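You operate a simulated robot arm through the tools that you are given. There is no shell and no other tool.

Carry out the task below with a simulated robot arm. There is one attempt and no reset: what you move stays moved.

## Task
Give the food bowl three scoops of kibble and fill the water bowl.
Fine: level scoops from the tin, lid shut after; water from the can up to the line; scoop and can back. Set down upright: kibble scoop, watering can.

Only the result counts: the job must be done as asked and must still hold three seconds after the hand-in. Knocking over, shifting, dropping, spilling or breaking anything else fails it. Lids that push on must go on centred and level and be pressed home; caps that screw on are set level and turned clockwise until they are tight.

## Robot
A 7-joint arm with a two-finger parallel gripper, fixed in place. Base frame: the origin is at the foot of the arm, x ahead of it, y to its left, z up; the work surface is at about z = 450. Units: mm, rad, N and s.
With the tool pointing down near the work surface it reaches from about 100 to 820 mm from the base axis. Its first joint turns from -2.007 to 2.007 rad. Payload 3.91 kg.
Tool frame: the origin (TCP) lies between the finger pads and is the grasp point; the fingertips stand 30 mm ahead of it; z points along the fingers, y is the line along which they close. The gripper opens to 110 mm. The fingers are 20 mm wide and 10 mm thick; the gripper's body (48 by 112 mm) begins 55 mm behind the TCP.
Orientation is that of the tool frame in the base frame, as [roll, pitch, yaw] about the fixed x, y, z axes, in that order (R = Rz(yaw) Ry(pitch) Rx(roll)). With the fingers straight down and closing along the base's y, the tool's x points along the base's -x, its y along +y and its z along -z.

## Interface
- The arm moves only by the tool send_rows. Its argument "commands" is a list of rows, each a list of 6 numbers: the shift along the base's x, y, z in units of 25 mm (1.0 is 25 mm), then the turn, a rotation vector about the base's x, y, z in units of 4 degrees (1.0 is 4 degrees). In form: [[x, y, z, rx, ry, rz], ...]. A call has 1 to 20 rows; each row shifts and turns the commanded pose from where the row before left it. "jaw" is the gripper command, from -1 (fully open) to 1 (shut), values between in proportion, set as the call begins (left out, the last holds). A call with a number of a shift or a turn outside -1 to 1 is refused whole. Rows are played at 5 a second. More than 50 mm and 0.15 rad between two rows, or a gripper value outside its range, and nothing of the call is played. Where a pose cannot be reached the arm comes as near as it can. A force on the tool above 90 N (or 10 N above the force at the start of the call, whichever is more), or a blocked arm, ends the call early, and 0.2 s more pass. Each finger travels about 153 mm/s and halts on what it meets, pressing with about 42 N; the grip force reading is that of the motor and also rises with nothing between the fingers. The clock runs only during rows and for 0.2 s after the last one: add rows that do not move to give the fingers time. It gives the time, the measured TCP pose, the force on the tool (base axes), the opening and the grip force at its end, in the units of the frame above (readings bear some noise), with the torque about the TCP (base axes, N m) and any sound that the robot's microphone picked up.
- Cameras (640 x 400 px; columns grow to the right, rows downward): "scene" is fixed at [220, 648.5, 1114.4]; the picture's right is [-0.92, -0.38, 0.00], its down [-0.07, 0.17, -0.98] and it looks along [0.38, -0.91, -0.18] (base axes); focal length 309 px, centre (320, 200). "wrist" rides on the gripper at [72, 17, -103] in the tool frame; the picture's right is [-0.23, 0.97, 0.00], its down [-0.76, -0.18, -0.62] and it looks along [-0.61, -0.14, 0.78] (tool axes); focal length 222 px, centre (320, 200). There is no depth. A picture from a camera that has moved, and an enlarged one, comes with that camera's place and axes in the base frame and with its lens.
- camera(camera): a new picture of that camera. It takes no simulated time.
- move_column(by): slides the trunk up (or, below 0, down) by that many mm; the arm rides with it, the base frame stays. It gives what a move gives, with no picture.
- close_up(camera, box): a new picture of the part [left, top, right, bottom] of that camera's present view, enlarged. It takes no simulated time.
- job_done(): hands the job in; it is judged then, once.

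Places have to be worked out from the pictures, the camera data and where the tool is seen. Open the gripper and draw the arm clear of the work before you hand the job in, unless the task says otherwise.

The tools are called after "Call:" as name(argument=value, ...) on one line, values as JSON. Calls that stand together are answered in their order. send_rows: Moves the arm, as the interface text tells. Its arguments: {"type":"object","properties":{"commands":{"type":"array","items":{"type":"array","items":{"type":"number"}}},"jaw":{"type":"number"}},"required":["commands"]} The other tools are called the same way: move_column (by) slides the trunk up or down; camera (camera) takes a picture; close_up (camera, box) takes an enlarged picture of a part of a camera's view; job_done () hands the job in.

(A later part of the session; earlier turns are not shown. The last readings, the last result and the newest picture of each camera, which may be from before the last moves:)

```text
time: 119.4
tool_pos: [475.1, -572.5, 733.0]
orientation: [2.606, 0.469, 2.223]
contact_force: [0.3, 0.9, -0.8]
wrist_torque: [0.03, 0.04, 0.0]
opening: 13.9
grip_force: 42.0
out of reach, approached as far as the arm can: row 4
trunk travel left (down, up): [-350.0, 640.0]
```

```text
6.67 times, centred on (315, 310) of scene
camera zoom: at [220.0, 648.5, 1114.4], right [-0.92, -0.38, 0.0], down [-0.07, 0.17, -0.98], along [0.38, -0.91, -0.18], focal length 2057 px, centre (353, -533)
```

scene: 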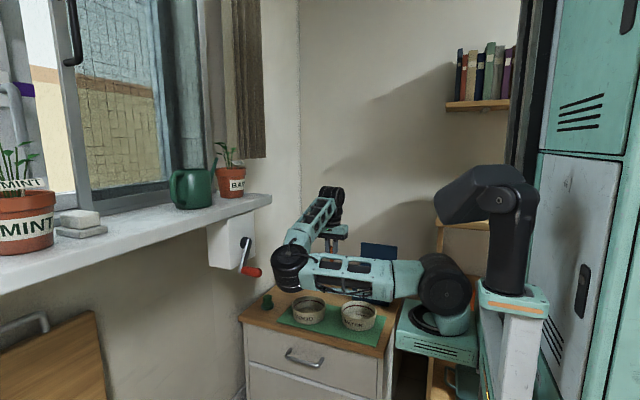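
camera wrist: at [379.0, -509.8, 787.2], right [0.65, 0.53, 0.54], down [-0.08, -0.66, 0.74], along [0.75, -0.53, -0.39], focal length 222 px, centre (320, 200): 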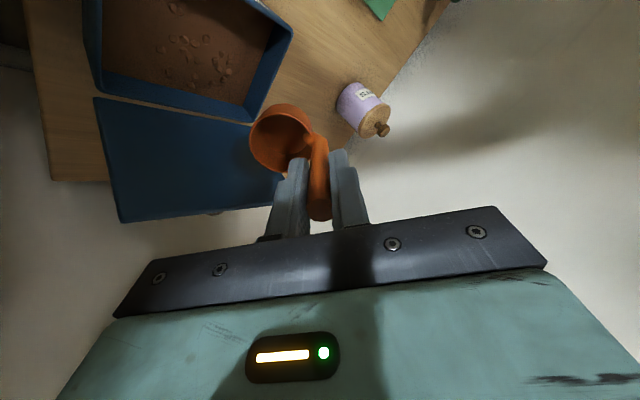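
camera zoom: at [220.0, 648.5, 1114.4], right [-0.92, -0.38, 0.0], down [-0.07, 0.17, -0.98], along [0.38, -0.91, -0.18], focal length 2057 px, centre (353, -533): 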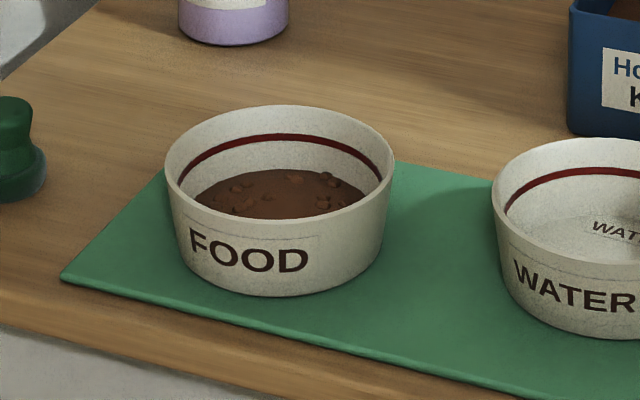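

The bowl's level rose again without spilling. I go down for the third scoop in one careful sequence.

Call:
send_rows(commands=[[0.12, 0.15, -0.5, 0, 0, 0], [0, 0, -0.9, 0, 0, 0], [0, 0, -0.9, 0, 0, 0], [0, 0, -0.9, 0, 0, 0], [0, 0, -0.9, 0, 0, 0], [0, 0, -0.6, 0, 0, 0], [0, 0, -0.5, 0, 0, 0], [0, 0, -0.5, 0, 0, 0], [0, 0, -0.5, 0, 0, 0], [0, 0, -0.2, 0, 0, 0], [0, 0, 0, 0, 0, 0]])

Call:
send_rows(commands=[[0, 0, -0.02, 0, 1, 0], [0, 0, -0.02, 0, 1, 0], [0, 0, -0.02, 0, 1, 0], [0, 0, -0.02, 0, 1, 0], [0, 0, -0.02, 0, 1, 0], [0, 0, -0.02, 0, 1, 0], [0, 0, -0.02, 0, 1, 0], [0, 0, -0.02, 0, 1, 0], [0, 0, -0.02, 0, 1, 0], [0, 0, -0.02, 0, 1, 0], [0, 0, 0, 0, 0, 0]])

Call:
send_rows(commands=[[0, 0, 0.3, 0, 0, 0], [0, 0, 0.3, 0, 0, 0], [0, 0, 0.4, 0, 0, 0], [0, 0, 0.4, 0, 0, 0], [0, 0, 0.4, 0, 0, 0], [0, 0, 0.4, 0, 0, 0], [0, 0, 0.5, 0, 0, 0], [0, 0, 0.2, 0, 0, 0], [0, 0, 0, 0, 0, 0]])

Call:
close_up(camera="wrist", box=[180, 20, 440, 220])

Call:
close_up(camera="scene", box=[355, 255, 395, 295])

```text
time: 121.8
tool_pos: [478.5, -567.8, 574.1]
orientation: [2.608, 0.472, 2.223]
contact_force: [0.1, 0.1, -1.3]
wrist_torque: [0.03, 0.03, 0.02]
opening: 14.0
grip_force: 42.2
trunk travel left (down, up): [-350.0, 640.0]
```

```text
time: 124.2
tool_pos: [479.0, -568.5, 568.8]
orientation: [-3.138, -0.003, 2.354]
contact_force: [0.2, -0.2, -1.8]
wrist_torque: [0.01, -0.01, -0.05]
opening: 13.8
grip_force: 42.3
trunk travel left (down, up): [-350.0, 640.0]
```

```text
time: 126.2
tool_pos: [478.2, -567.3, 640.7]
orientation: [-3.141, 0.0, 2.358]
contact_force: [0.1, 0.0, -0.7]
wrist_torque: [0.03, 0.0, 0.01]
opening: 14.1
grip_force: 42.5
trunk travel left (down, up): [-350.0, 640.0]
```

```text
2.00 times, centred on (310, 120) of wrist
camera zoom: at [440.2, -505.2, 744.2], right [0.85, 0.53, 0.0], down [0.41, -0.66, 0.62], along [0.33, -0.53, -0.78], focal length 444 px, centre (340, 360)
```

zoom: 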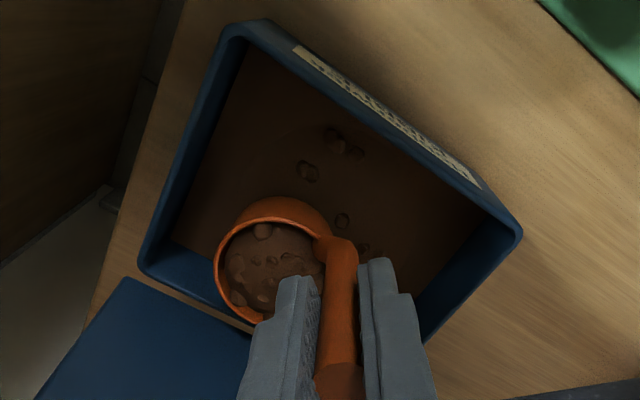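

```text
10.00 times, centred on (375, 275) of scene
camera zoom: at [220.0, 648.5, 1114.4], right [-0.92, -0.38, 0.0], down [-0.07, 0.17, -0.98], along [0.38, -0.91, -0.18], focal length 3086 px, centre (-230, -550)
```

zoom: 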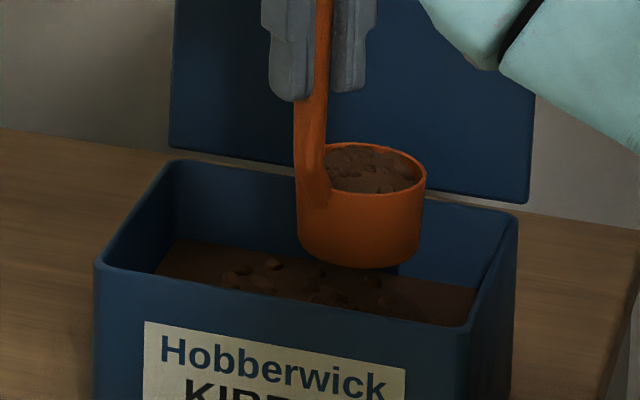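

The third scoop is full, but the scoop seems to have twisted about its handle in the grip. I check its fill and attitude closely.

Call:
close_up(camera="wrist", box=[250, 90, 370, 200])

Call:
close_up(camera="scene", box=[360, 245, 400, 285])

```text
3.64 times, centred on (310, 145) of wrist
camera zoom: at [440.2, -505.2, 744.2], right [0.85, 0.53, 0.0], down [0.41, -0.66, 0.62], along [0.33, -0.53, -0.78], focal length 808 px, centre (356, 400)
```

zoom: 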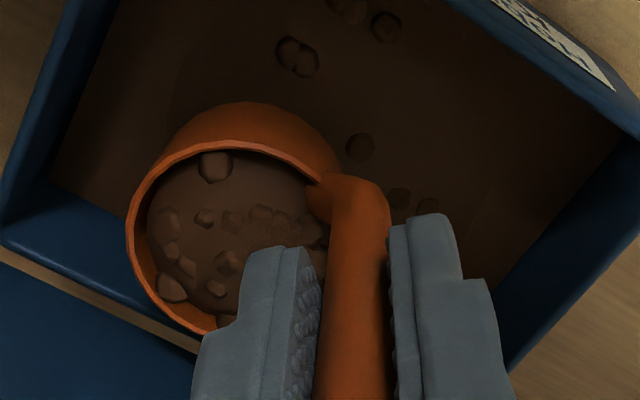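

```text
10.00 times, centred on (380, 265) of scene
camera zoom: at [220.0, 648.5, 1114.4], right [-0.92, -0.38, 0.0], down [-0.07, 0.17, -0.98], along [0.38, -0.91, -0.18], focal length 3086 px, centre (-280, -450)
```

zoom: 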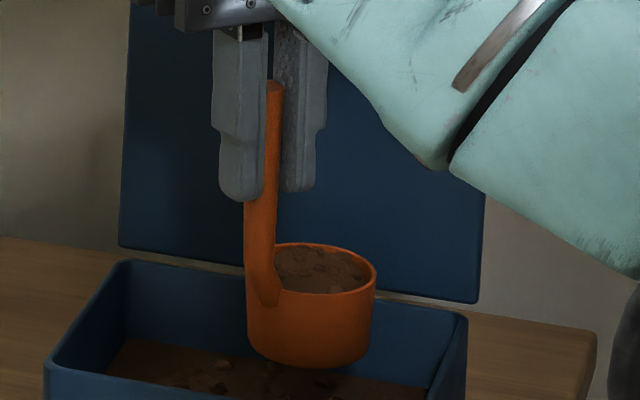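

The scoop turned perhaps 20° about its own handle axis but stays upright and full; that's manageable. I lift it and carry it to the food bowl as before.

Call:
send_rows(commands=[[0, 0, 0.6, 0, 0, 0], [0, 0, 1, 0, 0, 0], [0, 0, 1, 0, 0, 0], [0.1, 0.1, 0.8, 0, 0, 0], [0.4, 0.4, 0.4, 0, 0, 0], [0.6, 0.75, 0, 0, 0, 0], [0.7, 0.9, 0, 0, 0, 0], [0.7, 0.9, 0, 0, 0, 0], [0.7, 0.9, 0, 0, 0, 0], [0.7, 0.9, 0, 0, 0, 0], [0.7, 0.9, -0.1, 0, 0, 0], [0.7, 0.9, -0.2, 0, 0, 0], [0.7, 0.9, -0.3, 0, 0, 0], [0.7, 0.9, -0.4, 0, 0, 0], [0.7, 0.9, -0.4, 0, 0, 0], [0.6, 0.7, -0.4, 0, 0, 0], [0.2, 0.4, -0.2, 0, 0, 0], [0, 0.05, 0, 0, 0, 0], [0, 0, 0, 0, 0, 0]])

Call:
camera(camera="wrist")

Call:
close_up(camera="scene", box=[250, 180, 430, 340])

```text
time: 130.2
tool_pos: [684.4, -306.2, 686.7]
orientation: [-3.139, 0.0, 2.357]
contact_force: [0.2, 0.5, -0.7]
wrist_torque: [0.01, 0.0, 0.01]
opening: 13.8
grip_force: 41.8
trunk travel left (down, up): [-350.0, 640.0]
```

```text
taken
camera wrist: at [644.9, -242.2, 789.5], right [0.85, 0.53, 0.0], down [0.41, -0.66, 0.62], along [0.33, -0.53, -0.78], focal length 222 px, centre (320, 200)
```

wrist: 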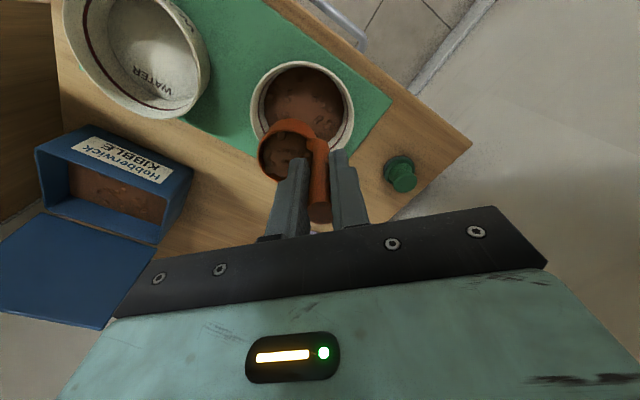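

```text
2.50 times, centred on (340, 260) of scene
camera zoom: at [220.0, 648.5, 1114.4], right [-0.92, -0.38, 0.0], down [-0.07, 0.17, -0.98], along [0.38, -0.91, -0.18], focal length 772 px, centre (270, 50)
```

zoom: 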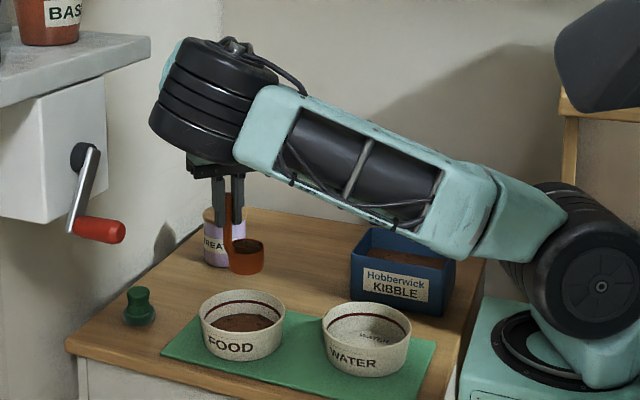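

In position over the bowl. I tilt as before to about 68°.

Call:
send_rows(commands=[[-0.1, 0, -0.02, 0, -1, 0], [-0.1, 0, -0.02, 0, -1, 0], [-0.1, 0, -0.02, 0, -1, 0], [-0.1, 0, -0.02, 0, -1, 0], [-0.1, 0, -0.02, 0, -1, 0], [-0.1, 0, -0.02, 0, -1, 0], [-0.1, 0, -0.02, 0, -1, 0], [-0.1, 0, -0.02, 0, -1, 0], [-0.1, 0, -0.02, 0, -1, 0], [-0.18, 0, -0.18, 0, -1, 0], [-0.2, 0, -0.18, 0, -1, 0], [-0.2, 0, -0.18, 0, -1, 0], [-0.2, 0, -0.18, 0, -1, 0], [-0.2, 0, -0.18, 0, -1, 0], [-0.2, 0, -0.18, 0, -1, 0], [-0.2, 0, -0.18, 0, -1, 0], [-0.2, 0, -0.18, 0, -1, 0], [0, 0, 0, 0, 0, 0]])

Call:
close_up(camera="scene", box=[250, 180, 430, 340])

```text
time: 134.0
tool_pos: [622.1, -304.9, 645.8]
orientation: [2.091, 0.714, 1.928]
contact_force: [-0.6, 0.3, -0.8]
wrist_torque: [0.03, 0.08, 0.01]
opening: 13.8
grip_force: 41.9
trunk travel left (down, up): [-350.0, 640.0]
```

```text
2.50 times, centred on (340, 260) of scene
camera zoom: at [220.0, 648.5, 1114.4], right [-0.92, -0.38, 0.0], down [-0.07, 0.17, -0.98], along [0.38, -0.91, -0.18], focal length 772 px, centre (270, 50)
```

zoom: 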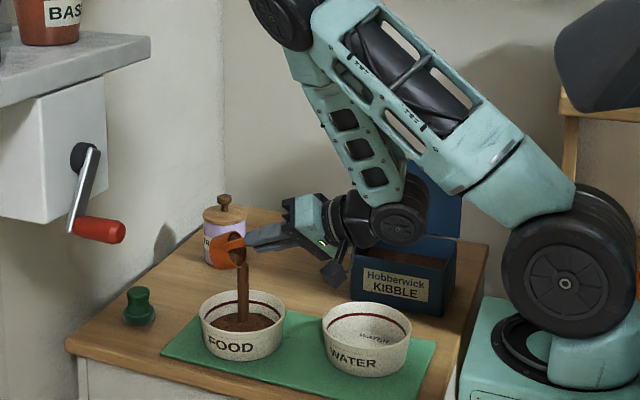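

The third scoop is streaming into the bowl. I finish the tilt to empty it.

Call:
send_rows(commands=[[-0.2, 0, 0, 0, -1, 0], [-0.2, 0, 0, 0, -1, 0], [-0.18, 0, 0, 0, -1, 0], [-0.16, 0, 0, 0, -1, 0], [-0.14, 0, 0, 0, -1, 0], [-0.12, 0, 0, 0, -1, 0], [-0.1, 0, 0, 0, -1, 0], [-0.1, 0, 0, 0, -1, 0], [-0.08, 0, 0, 0, -1, 0], [0, 0, 0, 0, 0, 0], [0, 0, 0, 0, 0, 0]])

Call:
camera(camera="wrist")

Call:
close_up(camera="scene", box=[250, 220, 390, 340])

```text
time: 136.4
tool_pos: [592.7, -308.8, 644.4]
orientation: [1.234, 0.756, 1.335]
contact_force: [-0.5, -0.4, -0.8]
wrist_torque: [0.0, 0.12, -0.03]
opening: 13.7
grip_force: 42.1
out of reach, approached as far as the arm can: row 2
trunk travel left (down, up): [-350.0, 640.0]
```

```text
taken
camera wrist: at [500.9, -244.8, 581.4], right [-0.2, 0.53, 0.82], down [-0.7, -0.66, 0.25], along [0.68, -0.53, 0.51], focal length 222 px, centre (320, 200)
```

wrist: 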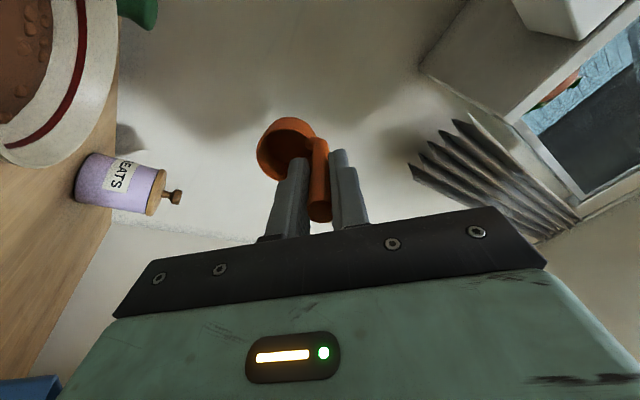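

```text
3.33 times, centred on (320, 280) of scene
camera zoom: at [220.0, 648.5, 1114.4], right [-0.92, -0.38, 0.0], down [-0.07, 0.17, -0.98], along [0.38, -0.91, -0.18], focal length 1029 px, centre (320, -67)
```

zoom: 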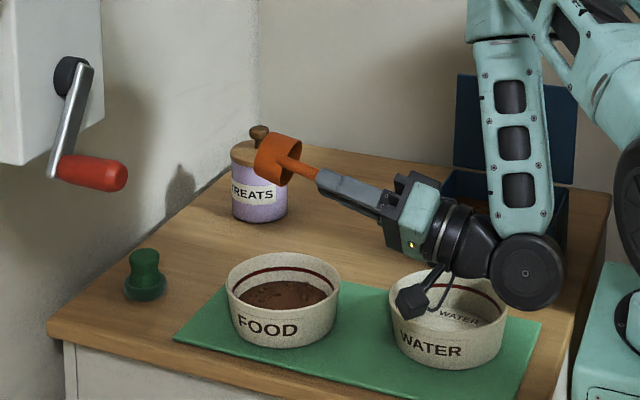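

All three scoops are in, with nothing on the mat. I bring the scoop upright while moving back toward its original spot.

Call:
send_rows(commands=[[0, 0, 0.1, 0, 1, 0], [0, 0, 0.1, 0, 1, 0], [0.1, 0, 0.1, 0, 1, 0], [0.1, 0, 0.1, 0, 1, 0], [0.1, -0.2, 0.1, 0, 1, 0], [0.1, -0.3, 0.2, 0, 1, 0], [0.1, -0.5, 0.2, 0, 1, 0], [0.1, -0.5, 0.2, 0, 1, 0], [0.1, -0.5, 0.2, 0, 1, 0], [0.1, -0.5, 0.2, 0, 1, 0], [0.1, -0.5, 0.2, 0, 1, 0], [0.1, -0.5, 0.2, 0, 1, 0], [0.1, -0.5, 0.2, 0, 1, 0], [0.1, -0.5, 0.2, 0, 1, 0], [0.1, -0.5, 0.2, 0, 1, 0], [0.1, -0.5, 0.2, 0, 1, 0], [0.1, -0.5, 0.2, 0, 1, 0], [0.1, -0.5, 0.2, 0, 1, 0], [0.1, -0.5, 0.2, 0, 1, 0], [0, 0, 0, 0, 0, 0]])

Call:
camera(camera="scene")

```text
time: 140.6
tool_pos: [636.3, -486.1, 724.3]
orientation: [2.783, 0.337, 2.294]
contact_force: [0.4, 0.9, -1.2]
wrist_torque: [0.03, 0.05, 0.02]
opening: 14.0
grip_force: 42.5
out of reach, approached as far as the arm can: row 4
trunk travel left (down, up): [-350.0, 640.0]
```

```text
taken
```

scene: 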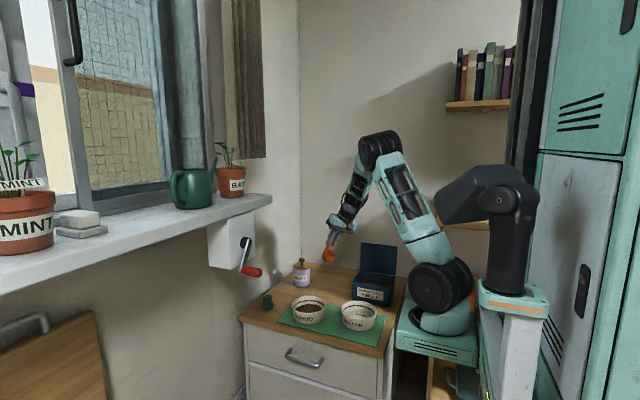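

Elbow high and clear. I finish straightening and turn the yaw so that the cup will be on the -y side again.

Call:
send_rows(commands=[[0.1, -0.3, 0, 0, 1, 0], [0.1, -0.3, 0, 0, 1, 0], [0.1, -0.3, 0, 0, 1, 0], [0.1, -0.3, 0, 0, 1, 0], [0.1, -0.3, 0, 0, 1, 0], [0.1, -0.3, 0, 0, 1, 0], [0.1, -0.2, 0, 0, 1, 0], [0, 0, 0, 0, 0, 1], [0, 0, 0, 0, 0, 1], [0, 0, 0, 0, 0, 1], [0, 0, 0, 0, 0, 1], [0, 0, 0, 0, 0, 1], [0, 0, 0, 0, 0, 1], [0, 0, 0, 0, 0, 0]])

Call:
camera(camera="wrist")

Call:
close_up(camera="scene", box=[290, 220, 370, 300])

```text
time: 143.6
tool_pos: [654.3, -533.8, 724.4]
orientation: [-3.141, -0.002, 2.774]
contact_force: [-0.1, 0.3, -1.8]
wrist_torque: [0.05, 0.01, 0.03]
opening: 14.1
grip_force: 42.2
trunk travel left (down, up): [-350.0, 640.0]
```

```text
taken
camera wrist: at [592.8, -493.5, 828.7], right [0.56, 0.83, 0.0], down [0.65, -0.44, 0.62], along [0.51, -0.35, -0.78], focal length 222 px, centre (320, 200)
```

wrist: 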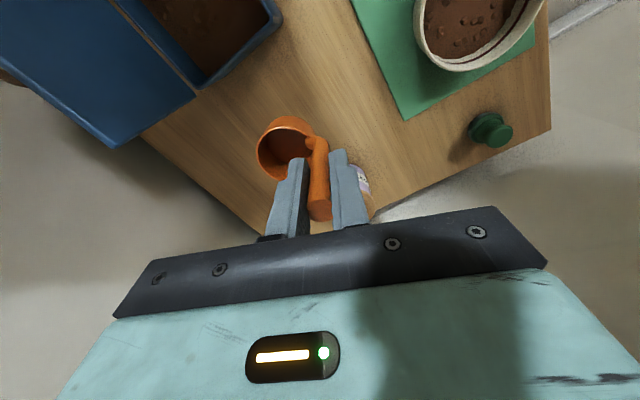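

```text
5.00 times, centred on (330, 260) of scene
camera zoom: at [220.0, 648.5, 1114.4], right [-0.92, -0.38, 0.0], down [-0.07, 0.17, -0.98], along [0.38, -0.91, -0.18], focal length 1543 px, centre (270, -100)
```

zoom: 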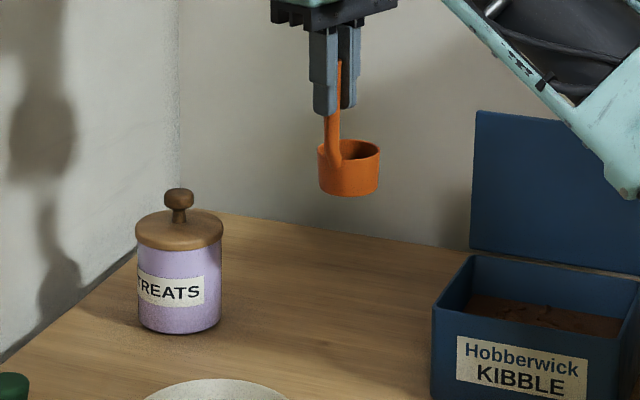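

I enlarge the wrist view to judge how the scoop sits in the grip before setting it down.

Call:
close_up(camera="wrist", box=[250, 100, 370, 230])

Call:
close_up(camera="scene", box=[315, 220, 350, 255])

```text
3.08 times, centred on (310, 165) of wrist
camera zoom: at [592.8, -493.5, 828.7], right [0.56, 0.83, 0.0], down [0.65, -0.44, 0.62], along [0.51, -0.35, -0.78], focal length 684 px, centre (351, 308)
```

zoom: 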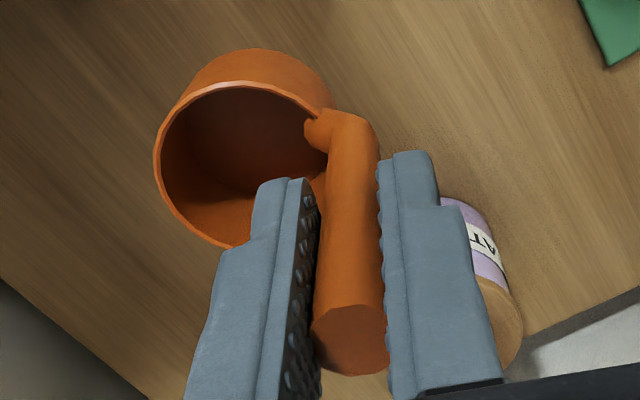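

```text
11.43 times, centred on (332, 238) of scene
camera zoom: at [220.0, 648.5, 1114.4], right [-0.92, -0.38, 0.0], down [-0.07, 0.17, -0.98], along [0.38, -0.91, -0.18], focal length 3527 px, centre (177, -229)
```

zoom: 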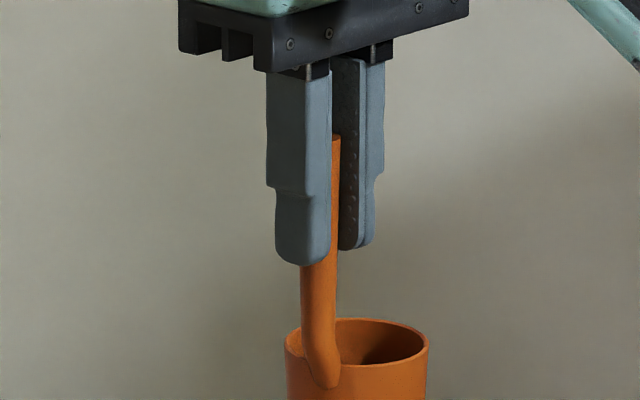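

The handle leans under 2° in the grip and sits about 3 mm lower; cup azimuth is nearly right. I trim the yaw by +10°, align over the original spot and descend near the table.

Call:
send_rows(commands=[[0.11, -0.14, 0, 0, 0, 1], [0, 0, 0, 0, 0, 1], [0, 0, -0.5, 0, 0, 0.5], [0, 0, -0.9, 0, 0, 0], [0, 0, -0.9, 0, 0, 0], [0, 0, -0.9, 0, 0, 0], [0, 0, -0.9, 0, 0, 0], [0, 0, -0.9, 0, 0, 0], [0, 0, -0.9, 0, 0, 0], [0, 0, -0.5, 0, 0, 0], [0, 0, 0, 0, 0, 0]])

Call:
camera(camera="scene")

Call:
close_up(camera="scene", box=[300, 245, 370, 300])

```text
time: 146.0
tool_pos: [656.8, -539.5, 565.0]
orientation: [-3.14, 0.001, 2.951]
contact_force: [-0.1, 0.2, -1.0]
wrist_torque: [0.02, 0.04, 0.01]
opening: 14.1
grip_force: 42.1
trunk travel left (down, up): [-350.0, 640.0]
```

```text
taken
```

scene: 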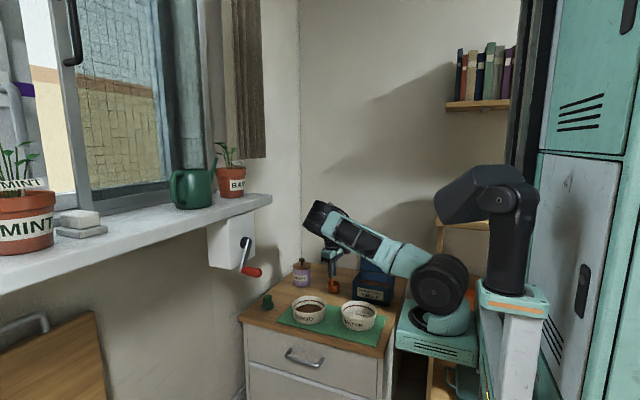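

```text
7.27 times, centred on (335, 272) of scene
camera zoom: at [220.0, 648.5, 1114.4], right [-0.92, -0.38, 0.0], down [-0.07, 0.17, -0.98], along [0.38, -0.91, -0.18], focal length 2244 px, centre (211, -327)
```

zoom: 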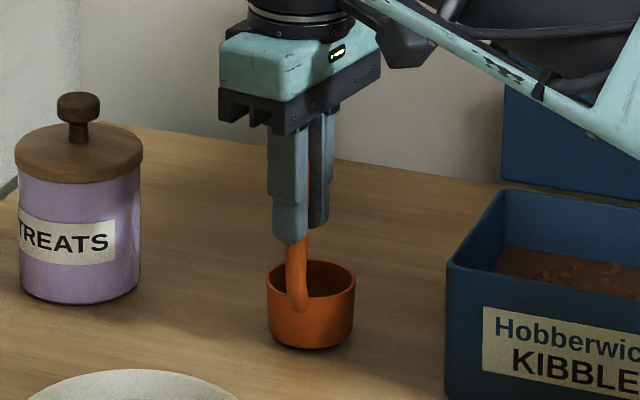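

The scoop is about 10 mm above the table. I lower it in small steps, watching for contact.

Call:
send_rows(commands=[[0, 0.04, -0.15, 0, 0, 0], [0, 0, -0.1, 0, 0, 0], [0, 0, -0.08, 0, 0, 0], [0, 0, 0, 0, 0, 0]])

Call:
send_rows(commands=[[0, 0, -0.06, 0, 0, 0], [0, 0, 0, 0, 0, 0]])

Call:
close_up(camera="scene", box=[300, 245, 370, 300])

```text
time: 147.0
tool_pos: [659.0, -537.7, 560.2]
orientation: [-3.137, 0.003, 2.95]
contact_force: [-2.9, 4.4, 20.9]
wrist_torque: [0.0, -0.21, 0.02]
opening: 14.1
grip_force: 42.2
trunk travel left (down, up): [-350.0, 640.0]
```

```text
time: 147.6
tool_pos: [657.7, -536.5, 559.6]
orientation: [-3.137, 0.004, 2.95]
contact_force: [-1.4, 4.8, 38.3]
wrist_torque: [-0.16, -0.21, 0.01]
opening: 14.2
grip_force: 41.5
trunk travel left (down, up): [-350.0, 640.0]
```

```text
7.27 times, centred on (335, 272) of scene
camera zoom: at [220.0, 648.5, 1114.4], right [-0.92, -0.38, 0.0], down [-0.07, 0.17, -0.98], along [0.38, -0.91, -0.18], focal length 2244 px, centre (211, -327)
```

zoom: 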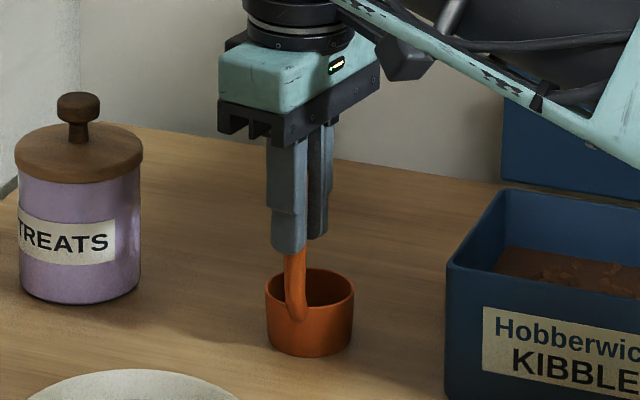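

The base is on the table (38 N, a bit much). I ease up about 2.5 mm, then open the gripper slowly.

Call:
send_rows(commands=[[0, 0, 0.1, 0, 0, 0], [0, 0, 0.02, 0, 0, 0], [0, 0, 0, 0, 0, 0]])

Call:
send_rows(commands=[[0, 0, 0, 0, 0, 0], [0, 0, 0, 0, 0, 0], [0, 0, 0, 0, 0, 0]], jaw=0.3)

Call:
close_up(camera="scene", box=[300, 245, 370, 300])

Call:
close_up(camera="wrist", box=[200, 60, 440, 240])

```text
time: 148.4
tool_pos: [657.4, -536.2, 559.0]
orientation: [-3.138, -0.001, 2.951]
contact_force: [4.6, -4.2, 18.0]
wrist_torque: [-0.72, -0.86, 0.0]
opening: 14.1
grip_force: 41.9
trunk travel left (down, up): [-350.0, 640.0]
```

```text
time: 149.2
tool_pos: [656.9, -536.0, 559.2]
orientation: [-3.139, -0.002, 2.95]
contact_force: [0.0, 0.0, 1.3]
wrist_torque: [0.02, -0.01, 0.01]
opening: 38.6
grip_force: 0.2
trunk travel left (down, up): [-350.0, 640.0]
```

```text
7.27 times, centred on (335, 272) of scene
camera zoom: at [220.0, 648.5, 1114.4], right [-0.92, -0.38, 0.0], down [-0.07, 0.17, -0.98], along [0.38, -0.91, -0.18], focal length 2244 px, centre (211, -327)
```

zoom: 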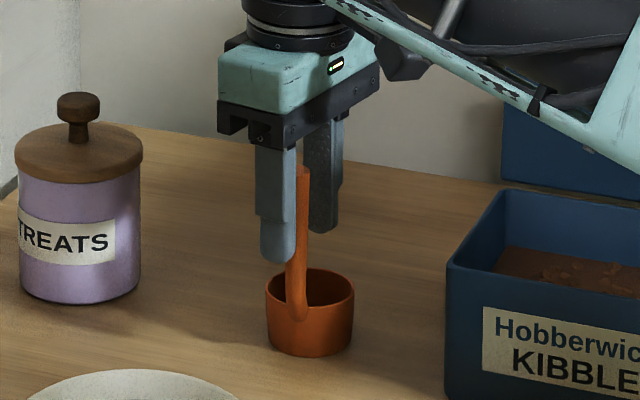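

```text
2.22 times, centred on (320, 150) of wrist
camera zoom: at [589.4, -506.8, 661.6], right [0.41, 0.91, 0.0], down [0.71, -0.32, 0.62], along [0.57, -0.26, -0.78], focal length 494 px, centre (320, 311)
```

zoom: 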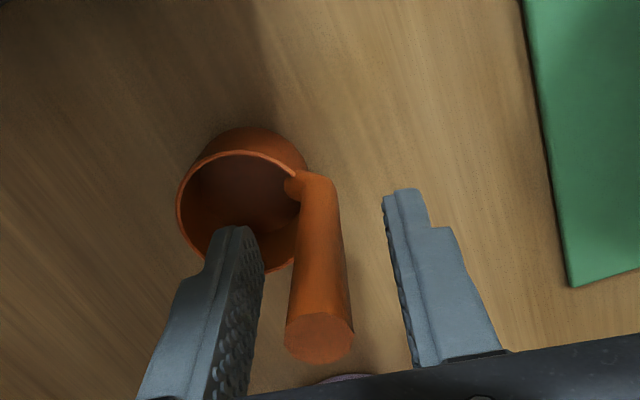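

The scoop stands upright by itself. I open a bit more and rise straight up.

Call:
send_rows(commands=[[0, 0, 0, 0, 0, 0], [0, 0, 0.2, 0, 0, 0], [0, 0, 0.6, 0, 0, 0], [0, 0, 1, 0, 0, 0], [0, 0, 1, 0, 0, 0], [0, 0, 1, 0, 0, 0], [0, 0, 1, 0, 0, 0], [0, 0, 1, 0, 0, 0], [0, 0, 1, 0, 0, 0], [0, 0, 0, 0, 0, 0]], jaw=-0.1)

Call:
close_up(camera="scene", box=[290, 220, 430, 330])

Call:
camera(camera="wrist")

```text
time: 151.4
tool_pos: [658.0, -537.1, 728.4]
orientation: [-3.139, -0.001, 2.948]
contact_force: [-0.2, 0.1, 0.2]
wrist_torque: [-0.03, -0.02, -0.02]
opening: 60.3
grip_force: 0.1
trunk travel left (down, up): [-350.0, 640.0]
```

```text
3.64 times, centred on (360, 275) of scene
camera zoom: at [220.0, 648.5, 1114.4], right [-0.92, -0.38, 0.0], down [-0.07, 0.17, -0.98], along [0.38, -0.91, -0.18], focal length 1122 px, centre (174, -73)
```

zoom: 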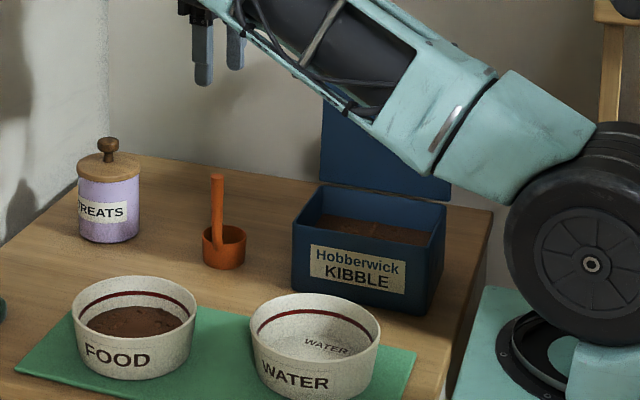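

```text
taken
camera wrist: at [589.6, -507.7, 831.9], right [0.41, 0.91, 0.0], down [0.71, -0.32, 0.62], along [0.57, -0.26, -0.78], focal length 222 px, centre (320, 200)
```

wrist: 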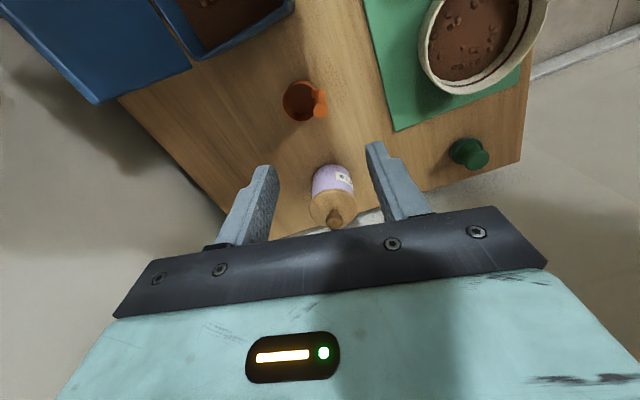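

Scoop done. Now to close the lid by reversing the opening: first turn the yaw back and go to the point above the scoop from which I came, with the jaws at 28 mm.

Call:
send_rows(commands=[[-0.36, 0, 0.9, 0, 0, 1], [-0.36, -0.04, 0.9, 0, 0, 1], [0, 0, 0, 0, 0, 1], [0, 0, 0, 0, 0, 0.35], [0, 0, 0, 0, 0, 0]], jaw=0.49)

Call:
send_rows(commands=[[-0.8, -0.6, 0, 0, 0, 0], [-0.8, -0.6, 0, 0, 0, 0], [-0.8, -0.8, 0, 0, 0, 0], [-0.8, -0.8, 0, 0, 0, 0], [-0.8, -0.8, 0, 0, 0, 0], [-0.8, -0.8, 0, 0, 0, 0], [-0.8, -0.8, 0, 0.84, -0.74, 0], [-0.8, -0.8, 0, 0.84, -0.74, 0], [-0.5, -0.8, 0, 0.84, -0.74, 0], [0, -0.6, -0.2, 0.84, -0.74, 0], [0, 0, 0, 0, 0, 0]])

Call:
camera(camera="wrist")

Call:
camera(camera="scene")

```text
time: 152.6
tool_pos: [639.9, -539.4, 774.0]
orientation: [-3.139, 0.0, -3.099]
contact_force: [-0.4, 0.6, -0.1]
wrist_torque: [0.01, 0.02, 0.01]
opening: 28.2
grip_force: 0.0
trunk travel left (down, up): [-350.0, 640.0]
```

```text
time: 155.0
tool_pos: [466.4, -724.7, 768.6]
orientation: [2.913, 0.213, -3.123]
contact_force: [-0.1, 1.0, -0.6]
wrist_torque: [0.0, 0.01, 0.03]
opening: 27.8
grip_force: 0.0
trunk travel left (down, up): [-350.0, 640.0]
```

```text
taken
camera wrist: at [373.0, -733.1, 854.8], right [0.16, 0.95, 0.26], down [0.63, -0.3, 0.72], along [0.76, 0.05, -0.65], focal length 222 px, centre (320, 200)
```

wrist: 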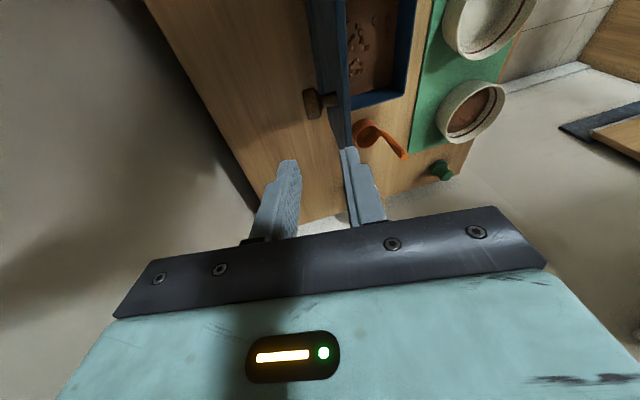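

```text
taken
```

scene: 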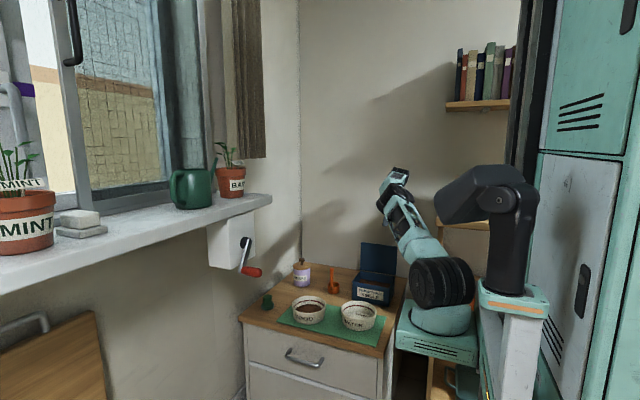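

The pose matches the earlier one. I descend to the earlier withdrawal point and check that the fingers straddle the knob's head.

Call:
send_rows(commands=[[0, 0, -0.8, 0, 0, 0], [0.08, 0.08, -0.9, 0, 0, 0], [0.08, 0.09, -0.89, 0, 0, 0], [0, 0, 0, 0, 0, 0]])

Call:
close_up(camera="wrist", box=[220, 0, 460, 220])

```text
time: 156.0
tool_pos: [471.2, -721.0, 703.4]
orientation: [2.915, 0.213, -3.125]
contact_force: [0.3, -0.1, 0.3]
wrist_torque: [0.01, 0.01, -0.01]
opening: 27.8
grip_force: 0.1
trunk travel left (down, up): [-350.0, 640.0]
```

```text
1.82 times, centred on (340, 110) of wrist
camera zoom: at [377.7, -728.8, 789.9], right [0.16, 0.95, 0.26], down [0.63, -0.3, 0.72], along [0.76, 0.05, -0.65], focal length 404 px, centre (284, 364)
```

zoom: 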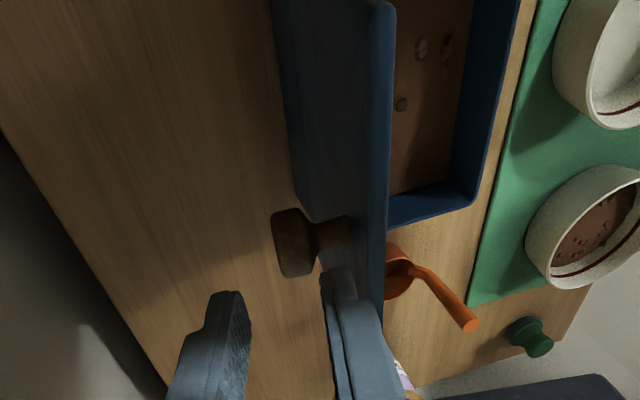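

Identical to before. I slide the fingers down over the knob's head along their axis.

Call:
send_rows(commands=[[0.1, 0.1, -0.4, 0, 0, 0], [0.1, 0.1, -0.4, 0, 0, 0], [0.09, 0.1, -0.4, 0, 0, 0], [0.03, 0.04, -0.2, 0, 0, 0], [0, 0, 0, 0, 0, 0]])

Call:
close_up(camera="wrist", box=[220, 0, 460, 220])

```text
time: 157.2
tool_pos: [478.6, -711.8, 669.0]
orientation: [2.916, 0.213, -3.125]
contact_force: [0.3, 0.0, -0.5]
wrist_torque: [0.0, 0.0, 0.03]
opening: 28.3
grip_force: 0.1
trunk travel left (down, up): [-350.0, 640.0]
```

```text
1.82 times, centred on (340, 110) of wrist
camera zoom: at [385.9, -720.1, 755.4], right [0.16, 0.95, 0.26], down [0.63, -0.3, 0.72], along [0.76, 0.05, -0.65], focal length 404 px, centre (284, 364)
```

zoom: 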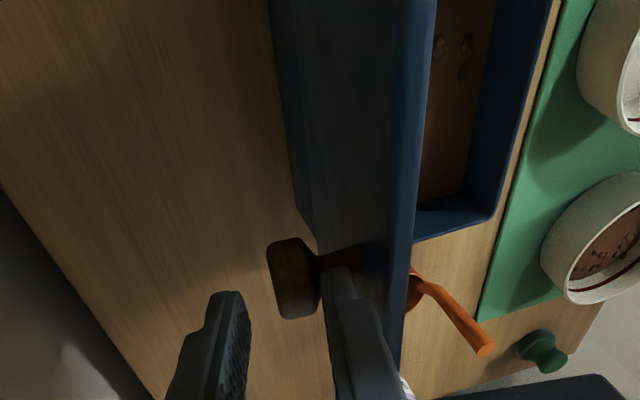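

The finger is in the gap between the head and the lid as before. I now play the opening motion backward, first bringing the lid forward to about vertical.

Call:
send_rows(commands=[[0, 0.1, 0.03, 0, 0, 0], [0, 0.15, 0.04, 0, 0, 0], [0, 0.15, 0.04, 0, 0, 0], [0, 0.16, 0.03, 0, 0, 0], [0, 0.2, 0.03, 0, 0, 0], [0, 0.2, 0, 0, 0, 0], [0, 0.1, 0, 0, 0, 0], [0, 0.2, 0.02, -0.3, 0, 0], [0, 0.2, 0, -0.3, 0, 0], [0, 0.25, 0, -0.4, 0, 0], [0, 0.25, 0, -0.4, 0, 0], [0, 0, 0, 0, 0, 0]])

Call:
close_up(camera="wrist", box=[220, 0, 460, 220])

Call:
close_up(camera="scene", box=[350, 230, 420, 310])

```text
time: 159.8
tool_pos: [478.4, -662.2, 673.5]
orientation: [3.015, 0.21, -3.102]
contact_force: [-0.3, 0.5, -0.3]
wrist_torque: [0.03, 0.01, 0.04]
opening: 27.9
grip_force: 0.1
trunk travel left (down, up): [-350.0, 640.0]
```

```text
1.82 times, centred on (340, 110) of wrist
camera zoom: at [385.5, -662.3, 760.9], right [0.16, 0.97, 0.17], down [0.63, -0.23, 0.74], along [0.76, -0.01, -0.65], focal length 404 px, centre (284, 364)
```

zoom: 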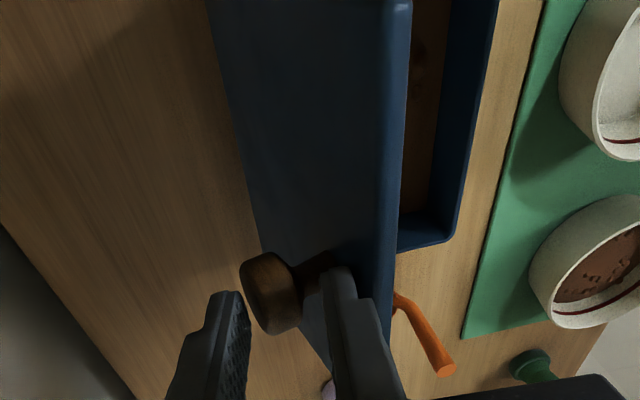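

```text
5.00 times, centred on (385, 270) of scene
camera zoom: at [220.0, 648.5, 1114.4], right [-0.92, -0.38, 0.0], down [-0.07, 0.17, -0.98], along [0.38, -0.91, -0.18], focal length 1543 px, centre (-5, -150)
```

zoom: 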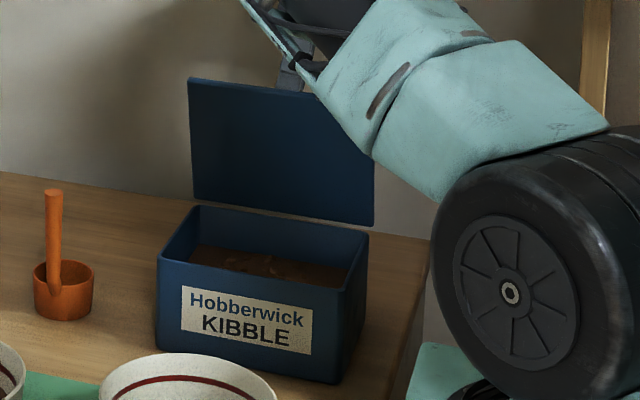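

The lid follows the finger smoothly. I continue the reversed swing.

Call:
send_rows(commands=[[0, 0.278, 0, -0.75, 0, 0], [0, 0.278, 0, -0.75, 0, 0], [0, 0.278, -0.03, -0.75, 0, 0], [0, 0.278, -0.04, -0.75, 0, 0], [0, 0.272, -0.055, -0.75, 0, 0], [0, 0.272, -0.055, -0.75, 0, 0], [0, 0.268, -0.08, -0.75, 0, 0], [0, 0.268, -0.08, -0.75, 0, 0], [0, 0, 0, 0, 0, 0]])

Call:
close_up(camera="wrist", box=[220, 0, 460, 220])

Call:
close_up(camera="scene", box=[350, 230, 420, 310])

```text
time: 161.8
tool_pos: [478.4, -607.4, 664.6]
orientation: [-2.844, 0.178, -3.019]
contact_force: [1.0, 0.4, -0.1]
wrist_torque: [0.01, -0.02, -0.01]
opening: 28.0
grip_force: 0.2
trunk travel left (down, up): [-350.0, 640.0]
```

```text
1.82 times, centred on (340, 110) of wrist
camera zoom: at [385.9, -571.8, 744.7], right [0.16, 0.96, -0.24], down [0.63, 0.09, 0.77], along [0.76, -0.28, -0.59], focal length 404 px, centre (284, 364)
```

zoom: 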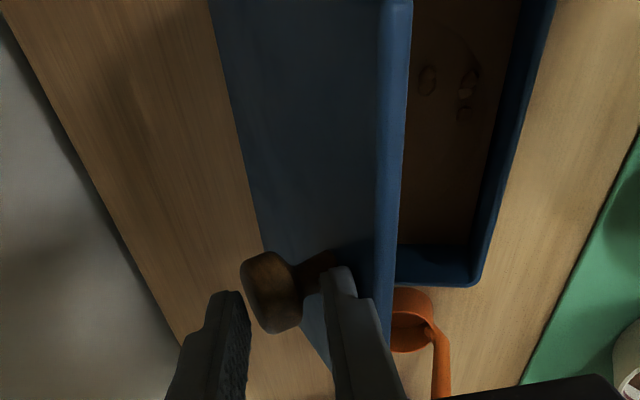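

```text
5.00 times, centred on (385, 270) of scene
camera zoom: at [220.0, 648.5, 1114.4], right [-0.92, -0.38, 0.0], down [-0.07, 0.17, -0.98], along [0.38, -0.91, -0.18], focal length 1543 px, centre (-5, -150)
```

zoom: 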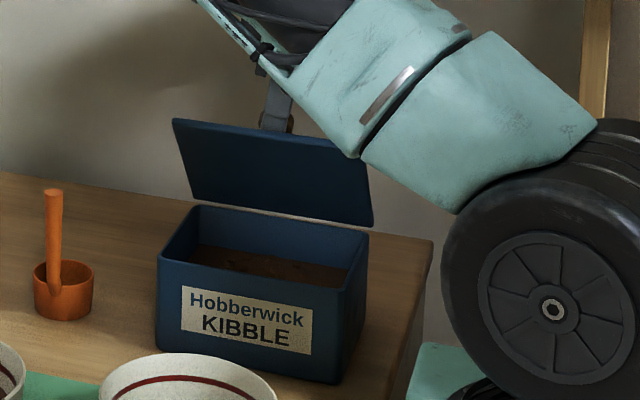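

The hinge holds the lid wherever the finger leaves it, about 60° now. I continue closing.

Call:
send_rows(commands=[[0, 0.258, -0.102, -0.75, 0, 0], [0, 0.258, -0.102, -0.75, 0, 0], [0, 0.246, -0.132, -0.75, 0, 0], [0, 0.246, -0.132, -0.75, 0, 0], [0, 0.23, -0.154, -0.75, 0, 0], [0, 0.23, -0.154, -0.75, 0, 0], [0, 0, 0, 0, 0, 0]])

Call:
close_up(camera="wrist", box=[220, 0, 460, 220])

Call:
close_up(camera="scene", box=[350, 230, 420, 310])

```text
time: 163.4
tool_pos: [480.0, -570.1, 646.0]
orientation: [-2.53, 0.131, -2.971]
contact_force: [0.0, -0.1, 0.4]
wrist_torque: [0.0, 0.02, 0.0]
opening: 28.2
grip_force: 0.1
trunk travel left (down, up): [-350.0, 640.0]
```

```text
1.82 times, centred on (340, 110) of wrist
camera zoom: at [385.7, -512.1, 710.4], right [0.16, 0.84, -0.53], down [0.63, 0.32, 0.71], along [0.76, -0.44, -0.47], focal length 404 px, centre (284, 364)
```

zoom: 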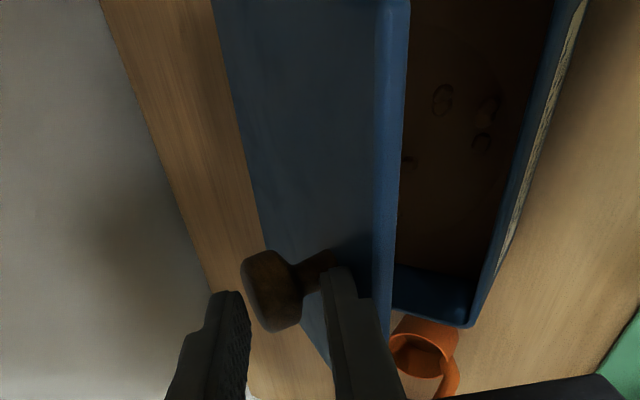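

```text
5.00 times, centred on (385, 270) of scene
camera zoom: at [220.0, 648.5, 1114.4], right [-0.92, -0.38, 0.0], down [-0.07, 0.17, -0.98], along [0.38, -0.91, -0.18], focal length 1543 px, centre (-5, -150)
```

zoom: 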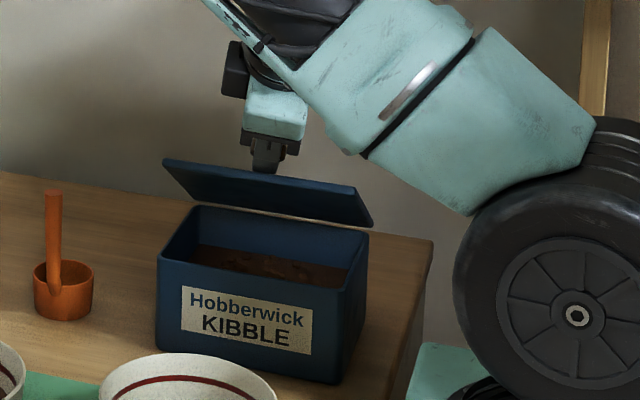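

On track at about 40°. I continue with the rest of the swing, six rows first.

Call:
send_rows(commands=[[0, 0.214, -0.178, -0.75, 0, 0], [0, 0.214, -0.178, -0.75, 0, 0], [0, 0.194, -0.2, -0.75, 0, 0], [0, 0.194, -0.2, -0.75, 0, 0], [0, 0.172, -0.218, -0.75, 0, 0], [0, 0.172, -0.218, -0.75, 0, 0], [0, 0, 0, 0, 0, 0]])

Call:
camera(camera="wrist")

Call:
close_up(camera="scene", box=[330, 210, 430, 310])

```text
time: 165.0
tool_pos: [479.5, -540.5, 615.4]
orientation: [-2.218, 0.075, -2.94]
contact_force: [0.1, -0.1, 0.3]
wrist_torque: [0.0, 0.0, 0.02]
opening: 28.3
grip_force: 0.1
trunk travel left (down, up): [-350.0, 640.0]
```

```text
taken
camera wrist: at [385.5, -465.8, 659.7], right [0.16, 0.63, -0.76], down [0.63, 0.53, 0.57], along [0.76, -0.57, -0.31], focal length 222 px, centre (320, 200)
```

wrist: 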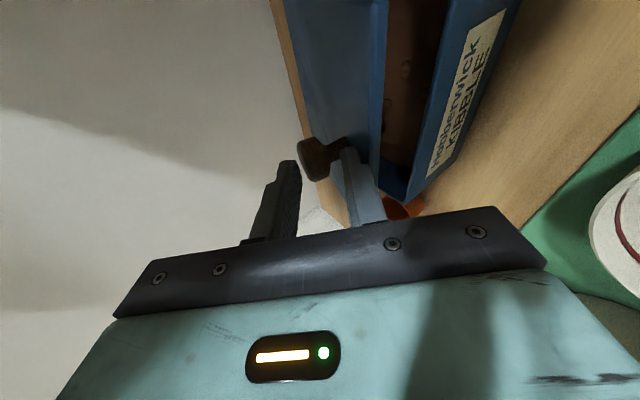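

```text
4.00 times, centred on (380, 260) of scene
camera zoom: at [220.0, 648.5, 1114.4], right [-0.92, -0.38, 0.0], down [-0.07, 0.17, -0.98], along [0.38, -0.91, -0.18], focal length 1234 px, centre (80, -40)
```

zoom: 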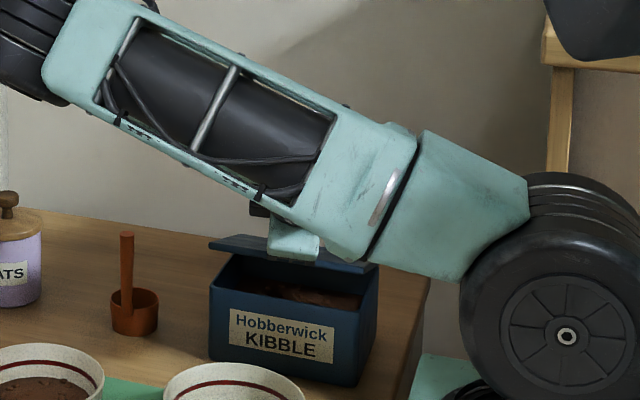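

The lid is at about 18° and stays put by friction. I withdraw the finger backward along its axis, and will press the lid shut from above with a vertical tool.

Call:
send_rows(commands=[[-0.05, 0.19, 0.14, 0, 0, 0], [-0.1, 0.37, 0.29, 0, 0, 0], [-0.1, 0.37, 0.29, 0, 0, 0], [-0.1, 0.37, 0.29, 0, 0, 0], [-0.1, 0.37, 0.4, 0, 0, 0], [0, 0, 0, 0, 0, 0]])

Call:
camera(camera="wrist")

Call:
camera(camera="scene")

```text
time: 166.4
tool_pos: [467.6, -499.8, 651.3]
orientation: [-2.218, 0.072, -2.939]
contact_force: [0.0, 0.3, -0.3]
wrist_torque: [0.0, 0.02, -0.02]
opening: 28.0
grip_force: 0.1
trunk travel left (down, up): [-350.0, 640.0]
```

```text
taken
camera wrist: at [374.7, -423.8, 694.5], right [0.16, 0.63, -0.76], down [0.63, 0.53, 0.57], along [0.76, -0.57, -0.31], focal length 222 px, centre (320, 200)
```

wrist: 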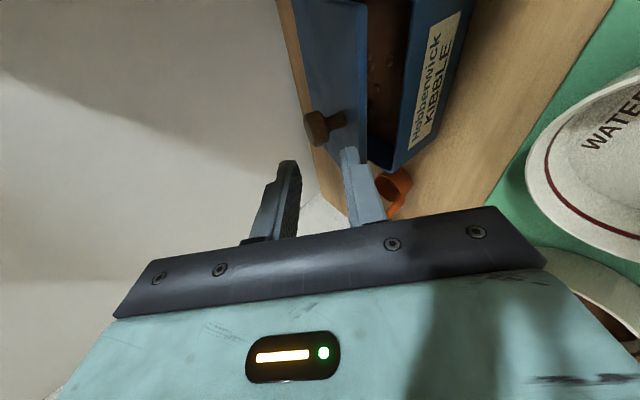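

```text
taken
```

scene: 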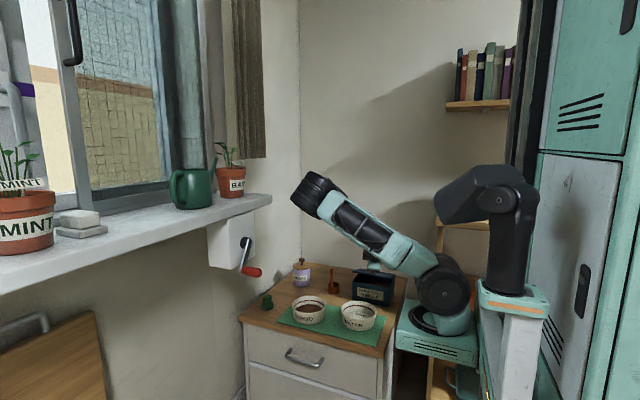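

The lid waits at about 20°. I rise and bring the tool back to vertical above the knob, closing the jaws.

Call:
send_rows(commands=[[0, 0.1, 0.5, 0, 0, 0], [0, 0, 0.5, 0.95, 0.21, 0], [0, 0, 0.4, 0.95, 0.21, 0], [0, 0, 0.4, 0.95, 0.21, 0], [0, 0, 0.3, 0.95, 0.21, 0], [0.05, -0.2, 0.3, 0.95, 0.21, 0], [0.05, -0.2, 0.2, 0.95, 0.21, 0], [0.05, -0.2, 0.2, 0.95, 0.21, 0], [0.1, -0.2, 0, 0.95, 0.21, 0], [0.1, -0.3, 0, 0.95, 0.21, 0], [0.1, -0.3, 0, 0.95, 0.21, 0], [0.1, -0.3, 0, 0.95, 0.21, 0], [0.1, -0.3, 0, 0.95, 0.21, 0], [0.1, -0.3, 0, 0.95, 0.21, 0], [0, 0, 0, 0.95, 0.21, 0], [0, 0, 0, 0, 0, 0]], jaw=1)

Call:
camera(camera="wrist")

Call:
camera(camera="scene")

```text
time: 169.8
tool_pos: [481.9, -547.2, 697.1]
orientation: [-3.115, 0.023, -2.991]
contact_force: [0.8, 0.0, -0.1]
wrist_torque: [-0.01, 0.0, -0.02]
opening: 0.1
grip_force: 37.2
out of reach, approached as far as the arm can: row 6, 7, 8
trunk travel left (down, up): [-350.0, 640.0]
```

```text
taken
camera wrist: at [405.5, -540.0, 798.6], right [0.08, 1.0, -0.02], down [0.76, -0.05, 0.64], along [0.64, -0.07, -0.76], focal length 222 px, centre (320, 200)
```

wrist: 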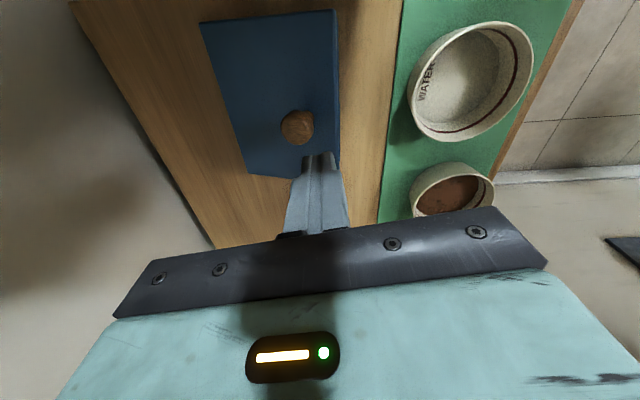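

```text
taken
```

scene: 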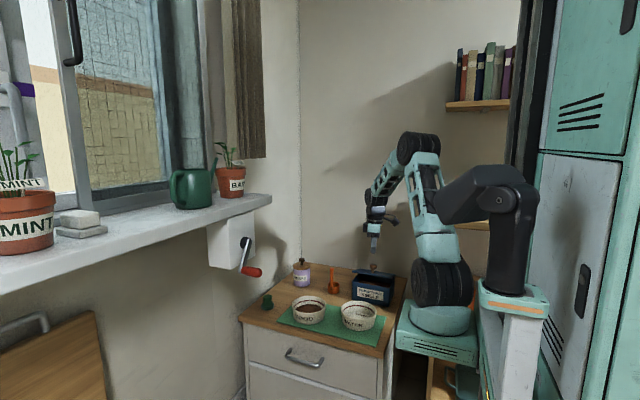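

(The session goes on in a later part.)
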